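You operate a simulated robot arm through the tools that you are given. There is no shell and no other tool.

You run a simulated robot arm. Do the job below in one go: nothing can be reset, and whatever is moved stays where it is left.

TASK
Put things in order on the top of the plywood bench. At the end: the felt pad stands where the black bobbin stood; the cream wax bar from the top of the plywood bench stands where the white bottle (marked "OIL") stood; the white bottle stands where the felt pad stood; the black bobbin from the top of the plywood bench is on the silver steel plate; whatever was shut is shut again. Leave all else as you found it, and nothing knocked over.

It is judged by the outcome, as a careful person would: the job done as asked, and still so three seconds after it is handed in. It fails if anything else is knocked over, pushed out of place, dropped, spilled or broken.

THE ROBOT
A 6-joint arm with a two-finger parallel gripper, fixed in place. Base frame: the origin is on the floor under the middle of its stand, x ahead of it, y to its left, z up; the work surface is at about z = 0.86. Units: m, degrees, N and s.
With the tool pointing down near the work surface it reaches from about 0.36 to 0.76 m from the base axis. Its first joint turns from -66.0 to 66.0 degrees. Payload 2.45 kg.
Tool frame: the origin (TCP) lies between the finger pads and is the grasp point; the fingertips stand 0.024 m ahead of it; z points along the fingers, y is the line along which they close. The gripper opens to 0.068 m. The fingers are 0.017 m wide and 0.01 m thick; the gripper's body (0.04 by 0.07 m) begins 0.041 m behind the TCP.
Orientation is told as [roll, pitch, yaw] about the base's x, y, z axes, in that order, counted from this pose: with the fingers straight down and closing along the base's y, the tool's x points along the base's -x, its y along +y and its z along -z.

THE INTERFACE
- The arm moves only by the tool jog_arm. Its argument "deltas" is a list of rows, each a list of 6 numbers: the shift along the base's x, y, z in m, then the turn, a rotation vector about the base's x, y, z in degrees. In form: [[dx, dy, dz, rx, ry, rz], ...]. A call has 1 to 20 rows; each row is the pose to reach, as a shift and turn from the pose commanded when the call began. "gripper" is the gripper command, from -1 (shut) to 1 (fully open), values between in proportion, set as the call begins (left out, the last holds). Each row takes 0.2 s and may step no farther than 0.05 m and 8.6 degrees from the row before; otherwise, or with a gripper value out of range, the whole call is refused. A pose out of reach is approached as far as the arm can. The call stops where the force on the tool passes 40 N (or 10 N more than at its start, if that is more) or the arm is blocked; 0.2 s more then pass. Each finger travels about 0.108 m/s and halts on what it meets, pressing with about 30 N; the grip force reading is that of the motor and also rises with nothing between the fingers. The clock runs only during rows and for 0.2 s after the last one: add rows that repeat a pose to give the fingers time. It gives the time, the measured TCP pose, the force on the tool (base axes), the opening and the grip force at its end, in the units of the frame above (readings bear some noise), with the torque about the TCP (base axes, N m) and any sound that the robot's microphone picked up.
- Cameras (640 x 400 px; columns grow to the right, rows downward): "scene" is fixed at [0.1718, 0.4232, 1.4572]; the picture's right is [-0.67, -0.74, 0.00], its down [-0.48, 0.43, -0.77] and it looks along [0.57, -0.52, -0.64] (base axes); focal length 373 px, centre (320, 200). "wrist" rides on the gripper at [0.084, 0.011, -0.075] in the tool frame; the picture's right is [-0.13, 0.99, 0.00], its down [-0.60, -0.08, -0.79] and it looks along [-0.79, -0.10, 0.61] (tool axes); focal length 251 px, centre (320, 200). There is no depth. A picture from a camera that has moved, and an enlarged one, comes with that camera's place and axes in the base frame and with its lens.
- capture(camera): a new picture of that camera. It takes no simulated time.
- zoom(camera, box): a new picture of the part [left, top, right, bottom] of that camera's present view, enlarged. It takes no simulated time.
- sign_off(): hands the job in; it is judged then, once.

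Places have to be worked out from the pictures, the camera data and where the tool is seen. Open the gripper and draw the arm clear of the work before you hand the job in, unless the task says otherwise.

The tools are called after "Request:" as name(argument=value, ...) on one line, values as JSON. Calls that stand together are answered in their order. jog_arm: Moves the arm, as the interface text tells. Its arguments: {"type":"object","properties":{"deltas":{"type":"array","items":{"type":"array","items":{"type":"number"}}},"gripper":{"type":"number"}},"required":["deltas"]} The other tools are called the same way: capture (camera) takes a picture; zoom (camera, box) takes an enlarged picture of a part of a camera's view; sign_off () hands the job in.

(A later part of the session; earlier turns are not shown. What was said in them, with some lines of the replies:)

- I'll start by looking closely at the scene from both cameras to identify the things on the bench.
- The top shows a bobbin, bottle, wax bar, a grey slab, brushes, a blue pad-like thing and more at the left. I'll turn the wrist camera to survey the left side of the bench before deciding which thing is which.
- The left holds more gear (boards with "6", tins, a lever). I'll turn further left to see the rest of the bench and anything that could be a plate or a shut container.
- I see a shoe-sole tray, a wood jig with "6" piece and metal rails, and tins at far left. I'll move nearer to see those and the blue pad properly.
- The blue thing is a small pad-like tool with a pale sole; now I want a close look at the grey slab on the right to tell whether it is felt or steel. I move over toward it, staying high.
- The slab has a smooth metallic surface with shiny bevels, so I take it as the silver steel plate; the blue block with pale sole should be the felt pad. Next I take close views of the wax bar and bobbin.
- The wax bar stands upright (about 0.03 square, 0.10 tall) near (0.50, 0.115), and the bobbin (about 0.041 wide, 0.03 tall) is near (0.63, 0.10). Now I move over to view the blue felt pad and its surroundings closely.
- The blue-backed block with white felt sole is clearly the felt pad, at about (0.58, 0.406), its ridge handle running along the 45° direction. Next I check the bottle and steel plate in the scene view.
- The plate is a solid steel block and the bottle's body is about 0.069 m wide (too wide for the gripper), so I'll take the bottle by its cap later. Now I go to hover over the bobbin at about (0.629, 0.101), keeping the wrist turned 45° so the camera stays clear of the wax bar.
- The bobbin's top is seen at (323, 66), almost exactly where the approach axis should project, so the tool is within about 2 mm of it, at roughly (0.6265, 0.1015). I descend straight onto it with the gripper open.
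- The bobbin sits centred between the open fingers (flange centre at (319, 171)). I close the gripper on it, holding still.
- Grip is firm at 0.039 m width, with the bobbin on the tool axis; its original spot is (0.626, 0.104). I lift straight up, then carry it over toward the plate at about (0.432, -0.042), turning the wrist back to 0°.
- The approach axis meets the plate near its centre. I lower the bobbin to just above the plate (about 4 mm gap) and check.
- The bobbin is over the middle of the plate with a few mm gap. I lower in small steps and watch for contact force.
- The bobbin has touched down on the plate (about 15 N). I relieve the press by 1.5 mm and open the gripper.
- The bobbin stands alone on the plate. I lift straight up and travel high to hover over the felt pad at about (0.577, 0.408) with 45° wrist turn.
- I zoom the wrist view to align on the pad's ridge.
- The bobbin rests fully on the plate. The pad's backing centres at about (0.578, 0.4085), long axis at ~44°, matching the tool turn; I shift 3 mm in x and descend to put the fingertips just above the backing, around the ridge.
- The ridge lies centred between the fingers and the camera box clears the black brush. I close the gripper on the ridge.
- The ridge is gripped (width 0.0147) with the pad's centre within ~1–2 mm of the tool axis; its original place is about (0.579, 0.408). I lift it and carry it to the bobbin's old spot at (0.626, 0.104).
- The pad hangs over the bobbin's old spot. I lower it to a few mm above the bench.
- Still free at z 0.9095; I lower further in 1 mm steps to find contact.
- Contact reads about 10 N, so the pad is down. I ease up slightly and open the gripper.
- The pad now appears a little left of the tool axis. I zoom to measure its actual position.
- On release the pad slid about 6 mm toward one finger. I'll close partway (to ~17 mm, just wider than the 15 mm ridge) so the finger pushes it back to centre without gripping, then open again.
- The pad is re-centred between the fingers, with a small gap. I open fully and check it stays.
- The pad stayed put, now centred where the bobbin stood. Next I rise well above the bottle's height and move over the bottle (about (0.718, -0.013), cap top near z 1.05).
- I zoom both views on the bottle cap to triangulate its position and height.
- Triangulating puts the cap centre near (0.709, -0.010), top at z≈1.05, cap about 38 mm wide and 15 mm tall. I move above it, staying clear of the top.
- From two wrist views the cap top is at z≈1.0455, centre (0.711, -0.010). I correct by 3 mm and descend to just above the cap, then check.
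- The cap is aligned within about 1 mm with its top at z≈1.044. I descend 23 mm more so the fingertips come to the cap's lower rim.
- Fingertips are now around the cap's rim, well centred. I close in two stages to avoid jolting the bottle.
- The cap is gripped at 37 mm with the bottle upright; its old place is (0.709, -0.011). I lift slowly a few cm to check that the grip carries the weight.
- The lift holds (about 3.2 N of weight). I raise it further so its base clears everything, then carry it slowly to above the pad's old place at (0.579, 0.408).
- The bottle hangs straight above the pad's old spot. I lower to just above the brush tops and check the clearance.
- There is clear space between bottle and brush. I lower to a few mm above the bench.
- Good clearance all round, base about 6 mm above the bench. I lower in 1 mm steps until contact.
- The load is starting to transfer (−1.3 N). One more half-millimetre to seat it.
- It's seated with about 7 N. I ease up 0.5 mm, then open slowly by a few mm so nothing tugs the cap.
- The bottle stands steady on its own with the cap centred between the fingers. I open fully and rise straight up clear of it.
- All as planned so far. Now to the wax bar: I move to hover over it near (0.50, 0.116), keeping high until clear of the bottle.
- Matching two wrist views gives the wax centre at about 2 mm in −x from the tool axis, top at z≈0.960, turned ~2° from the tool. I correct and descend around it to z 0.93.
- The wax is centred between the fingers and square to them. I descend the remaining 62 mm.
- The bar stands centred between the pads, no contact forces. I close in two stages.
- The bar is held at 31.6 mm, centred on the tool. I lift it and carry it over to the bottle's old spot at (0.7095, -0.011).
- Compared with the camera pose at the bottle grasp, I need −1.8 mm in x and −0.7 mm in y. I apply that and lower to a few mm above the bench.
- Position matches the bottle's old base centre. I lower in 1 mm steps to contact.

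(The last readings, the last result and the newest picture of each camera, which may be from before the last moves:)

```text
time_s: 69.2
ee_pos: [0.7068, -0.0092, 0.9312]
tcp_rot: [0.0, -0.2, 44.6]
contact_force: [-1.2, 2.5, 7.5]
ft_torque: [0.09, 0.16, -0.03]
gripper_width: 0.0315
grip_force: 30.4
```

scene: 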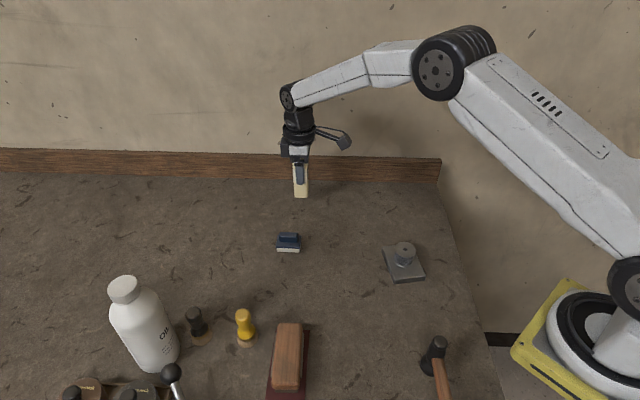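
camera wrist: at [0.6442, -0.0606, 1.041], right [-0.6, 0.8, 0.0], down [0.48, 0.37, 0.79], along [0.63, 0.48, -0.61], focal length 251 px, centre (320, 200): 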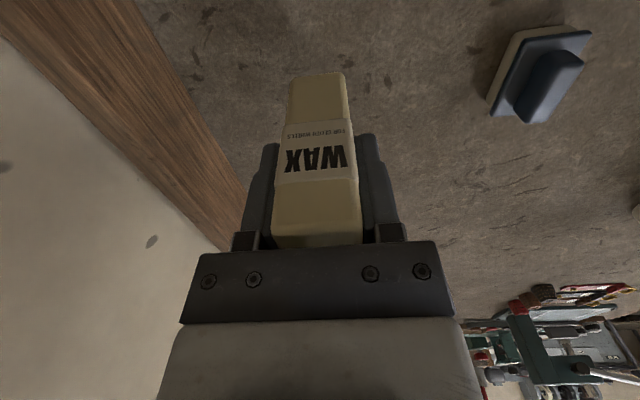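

The bar is down (about 7.5 N). I ease up half a millimetre and release gently by a couple of mm first.

Request:
jog_arm(deltas=[[0, 0, 0.0005, 0, 0, 0], [0, 0, 0.0005, 0, 0, 0]])

Request:
jog_arm(deltas=[[0, 0, 0, 0, 0, 0], [0, 0, 0, 0, 0, 0], [0, 0, 0, 0, 0, 0]], gripper=0.05)

Request:
capture(camera="wrist")

Request:
zoom(camera="scene", box=[250, 120, 360, 220])

```text
time_s: 69.8
ee_pos: [0.7099, -0.0108, 0.9313]
tcp_rot: [0.0, -0.2, 44.6]
contact_force: [0.6, 3.8, 7.9]
ft_torque: [0.21, -0.03, -0.02]
gripper_width: 0.0318
grip_force: 30.2
```

```text
time_s: 70.6
ee_pos: [0.7082, -0.0111, 0.9308]
tcp_rot: [0.1, 0.0, 44.6]
contact_force: [-0.5, 0.4, 0.4]
ft_torque: [0.02, 0.0, -0.04]
gripper_width: 0.0357
grip_force: 0.1
```

```text
taken
camera wrist: at [0.6414, -0.0609, 1.0058], right [-0.6, 0.8, 0.0], down [0.48, 0.37, 0.79], along [0.63, 0.48, -0.61], focal length 251 px, centre (320, 200)
```

wrist: 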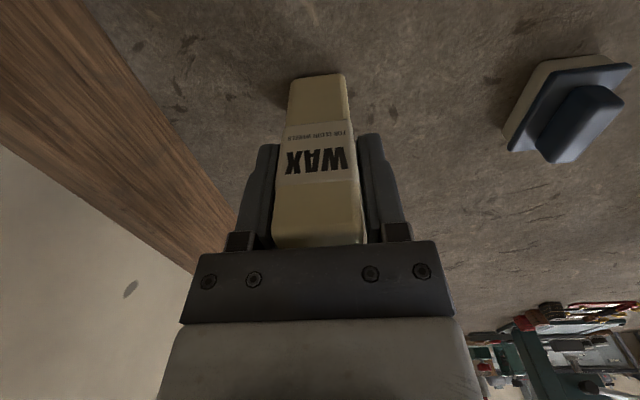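

```text
4.00 times, centred on (305, 170) of scene
camera zoom: at [0.1718, 0.4232, 1.4572], right [-0.67, -0.74, 0.0], down [-0.48, 0.43, -0.77], along [0.57, -0.52, -0.64], focal length 1492 px, centre (380, 320)
```

zoom: 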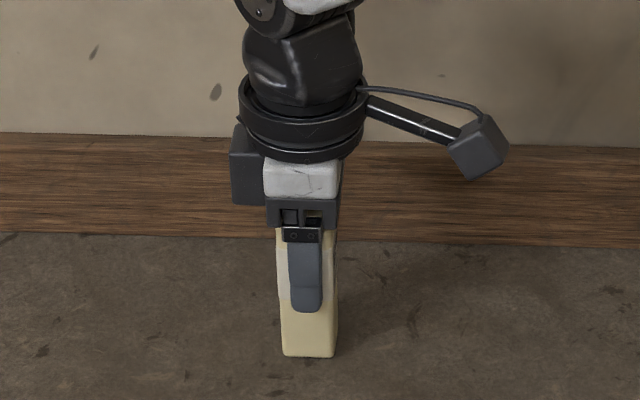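

The wax stands free and upright between the fingers. I open fully and rise straight up well clear, then check.

Request:
jog_arm(deltas=[[0, 0, 0, 0, 0, 0], [0, 0, 0, 0, 0, 0], [0, 0, 0.01, 0, 0, 0], [0, 0, 0.03, 0, 0, 0], [0, 0, 0.06, 0, 0, 0], [0, 0, 0.1, 0, 0, 0], [0, 0, 0.14, 0, 0, 0], [0, 0, 0.14, 0, 0, 0]], gripper=1)

Request:
capture(camera="wrist")

Request:
capture(camera="scene")

Request:
zoom(camera="scene", box=[250, 120, 360, 220])

```text
time_s: 72.4
ee_pos: [0.7076, -0.0077, 1.0698]
tcp_rot: [0.0, -0.1, 44.6]
contact_force: [-0.8, 0.5, -0.8]
ft_torque: [0.01, -0.01, 0.07]
gripper_width: 0.068
grip_force: 0.1
```

```text
taken
camera wrist: at [0.6406, -0.0583, 1.1449], right [-0.6, 0.8, 0.0], down [0.48, 0.37, 0.79], along [0.63, 0.48, -0.61], focal length 251 px, centre (320, 200)
```

wrist: 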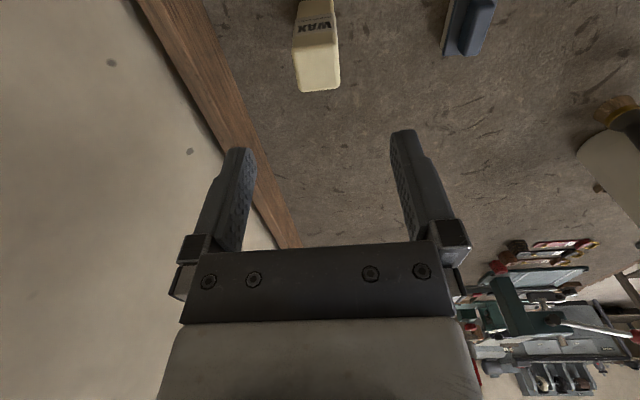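

```text
taken
```

scene: 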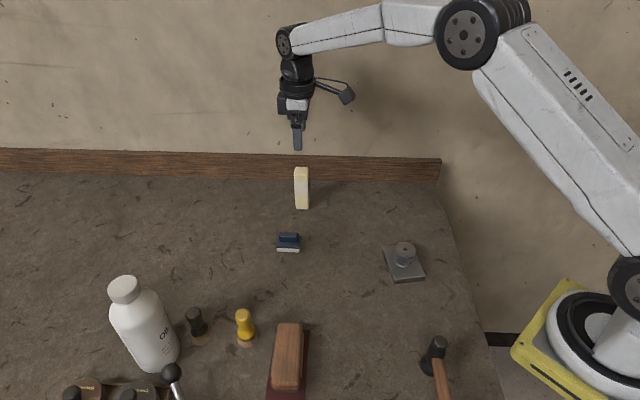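

```text
4.00 times, centred on (305, 170) of scene
camera zoom: at [0.1718, 0.4232, 1.4572], right [-0.67, -0.74, 0.0], down [-0.48, 0.43, -0.77], along [0.57, -0.52, -0.64], focal length 1492 px, centre (380, 320)
```

zoom: 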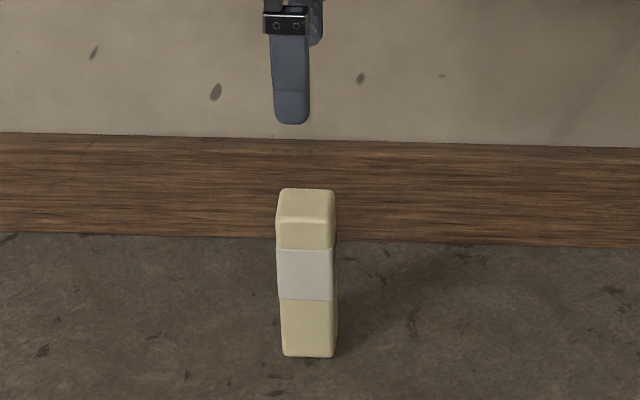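

The wax bar stands upright where the bottle was. I withdraw the arm high to its starting area and take a last look at everything.

Request:
jog_arm(deltas=[[0, 0, 0.03, 0, 0, 0], [0, 0, 0.05, 0, 0, 0], [-0.03, 0.005, 0.06, 0, 0, -6], [-0.07, 0.01, 0.06, 0, 0, -13], [-0.11, 0.017, 0.06, 0, 0, -20], [-0.15, 0.025, 0.06, 0, 0, -27], [-0.19, 0.03, 0.06, 0, 0, -34], [-0.22, 0.035, 0.06, 0, 0, -40], [-0.24, 0.04, 0.06, 0, 0, -44.5], [-0.24, 0.04, 0.06, 0, 0, -44.5]])

Request:
capture(camera="scene")

Request:
capture(camera="wrist")

Request:
zoom(camera="scene", box=[60, 260, 260, 400])

Request:
zoom(camera="scene", box=[260, 150, 450, 300])

```text
time_s: 74.6
ee_pos: [0.4683, 0.0296, 1.13]
tcp_rot: [-0.1, -0.1, 0.1]
contact_force: [-0.6, -1.0, -0.1]
ft_torque: [0.01, 0.0, -0.01]
gripper_width: 0.068
grip_force: 0.1
```

```text
taken
```

scene: 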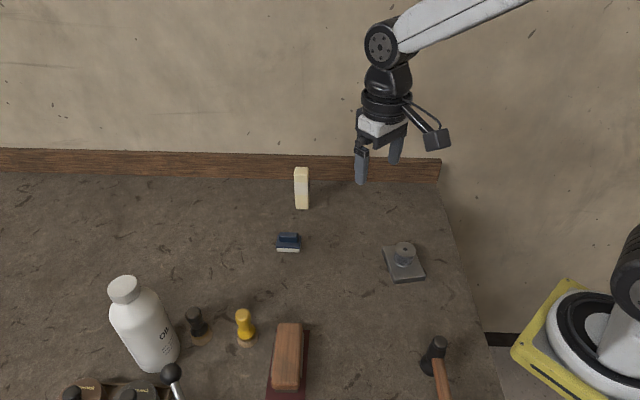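

```text
taken
camera wrist: at [0.3843, 0.0419, 1.2062], right [0.13, 0.99, 0.0], down [0.6, -0.08, 0.79], along [0.79, -0.1, -0.61], focal length 251 px, centre (320, 200)
```

wrist: 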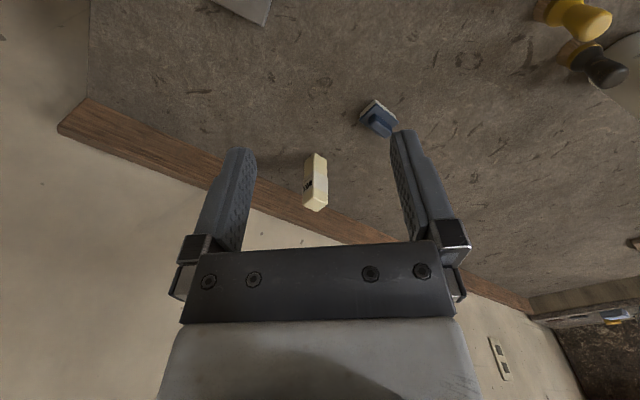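

```text
2.86 times, centred on (160, 330) of scene
camera zoom: at [0.1717, 0.4232, 1.4572], right [-0.67, -0.74, 0.0], down [-0.48, 0.43, -0.77], along [0.57, -0.52, -0.64], focal length 1065 px, centre (777, -171)
```

zoom: 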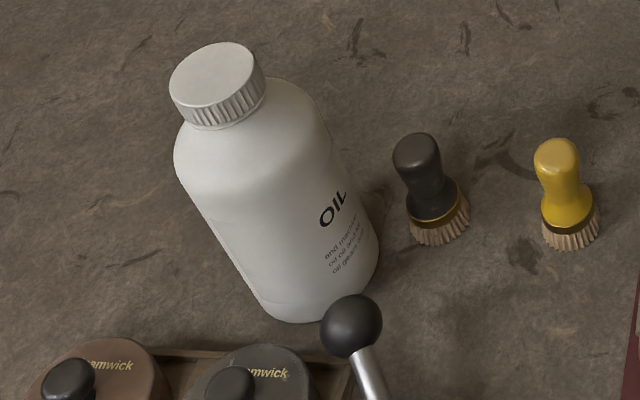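

```text
2.67 times, centred on (355, 225) of scene
camera zoom: at [0.1717, 0.4232, 1.4572], right [-0.67, -0.74, 0.0], down [-0.48, 0.43, -0.77], along [0.57, -0.52, -0.64], focal length 994 px, centre (227, 133)
```

zoom: 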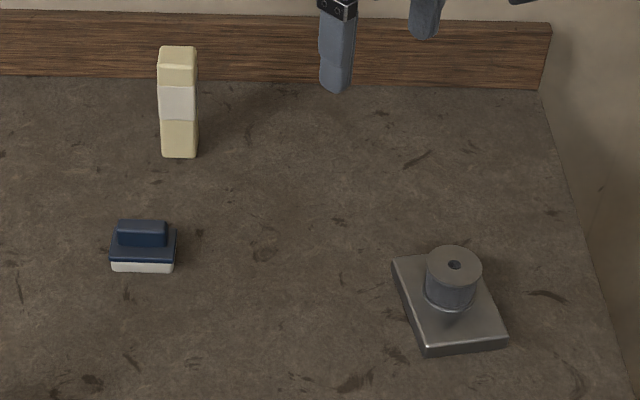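

The last pictures show the felt pad on the bobbin's spot, the wax bar on the bottle's spot, the bottle on the pad's spot, and the bobbin on the steel plate. The brushes, tins, hammer and lever are unmoved, and I opened nothing. The gripper is open and the arm is clear, so I hand the job in.

Request:
sign_off()

```text
The job is handed in.
```

The job is done and handed in. All four items are where you asked, upright and steady in the last pictures:

- **Black bobbin:** it stands on the silver steel plate, fully on its surface.
- **Felt pad:** it stands where the bobbin was. It slid about 6 mm when I let go, so I nudged it back to the centre with a finger.
- **White bottle:** it stands where the felt pad was. I moved it by its cap because its body is wider than the gripper opens. It sits about 2 mm off the pad's old centre.
- **Cream wax bar:** it stands upright where the bottle was, within about 4 mm.

Nothing in the pictures says which things are the felt pad and the steel plate, so I judged by looks. I took the blue block with the pale sole as the felt pad, and the grey slab with shiny edges as the plate.

I opened nothing, so there was nothing to shut. The other things I could see were left as they were. The gripper is open and the arm is back near its starting position.
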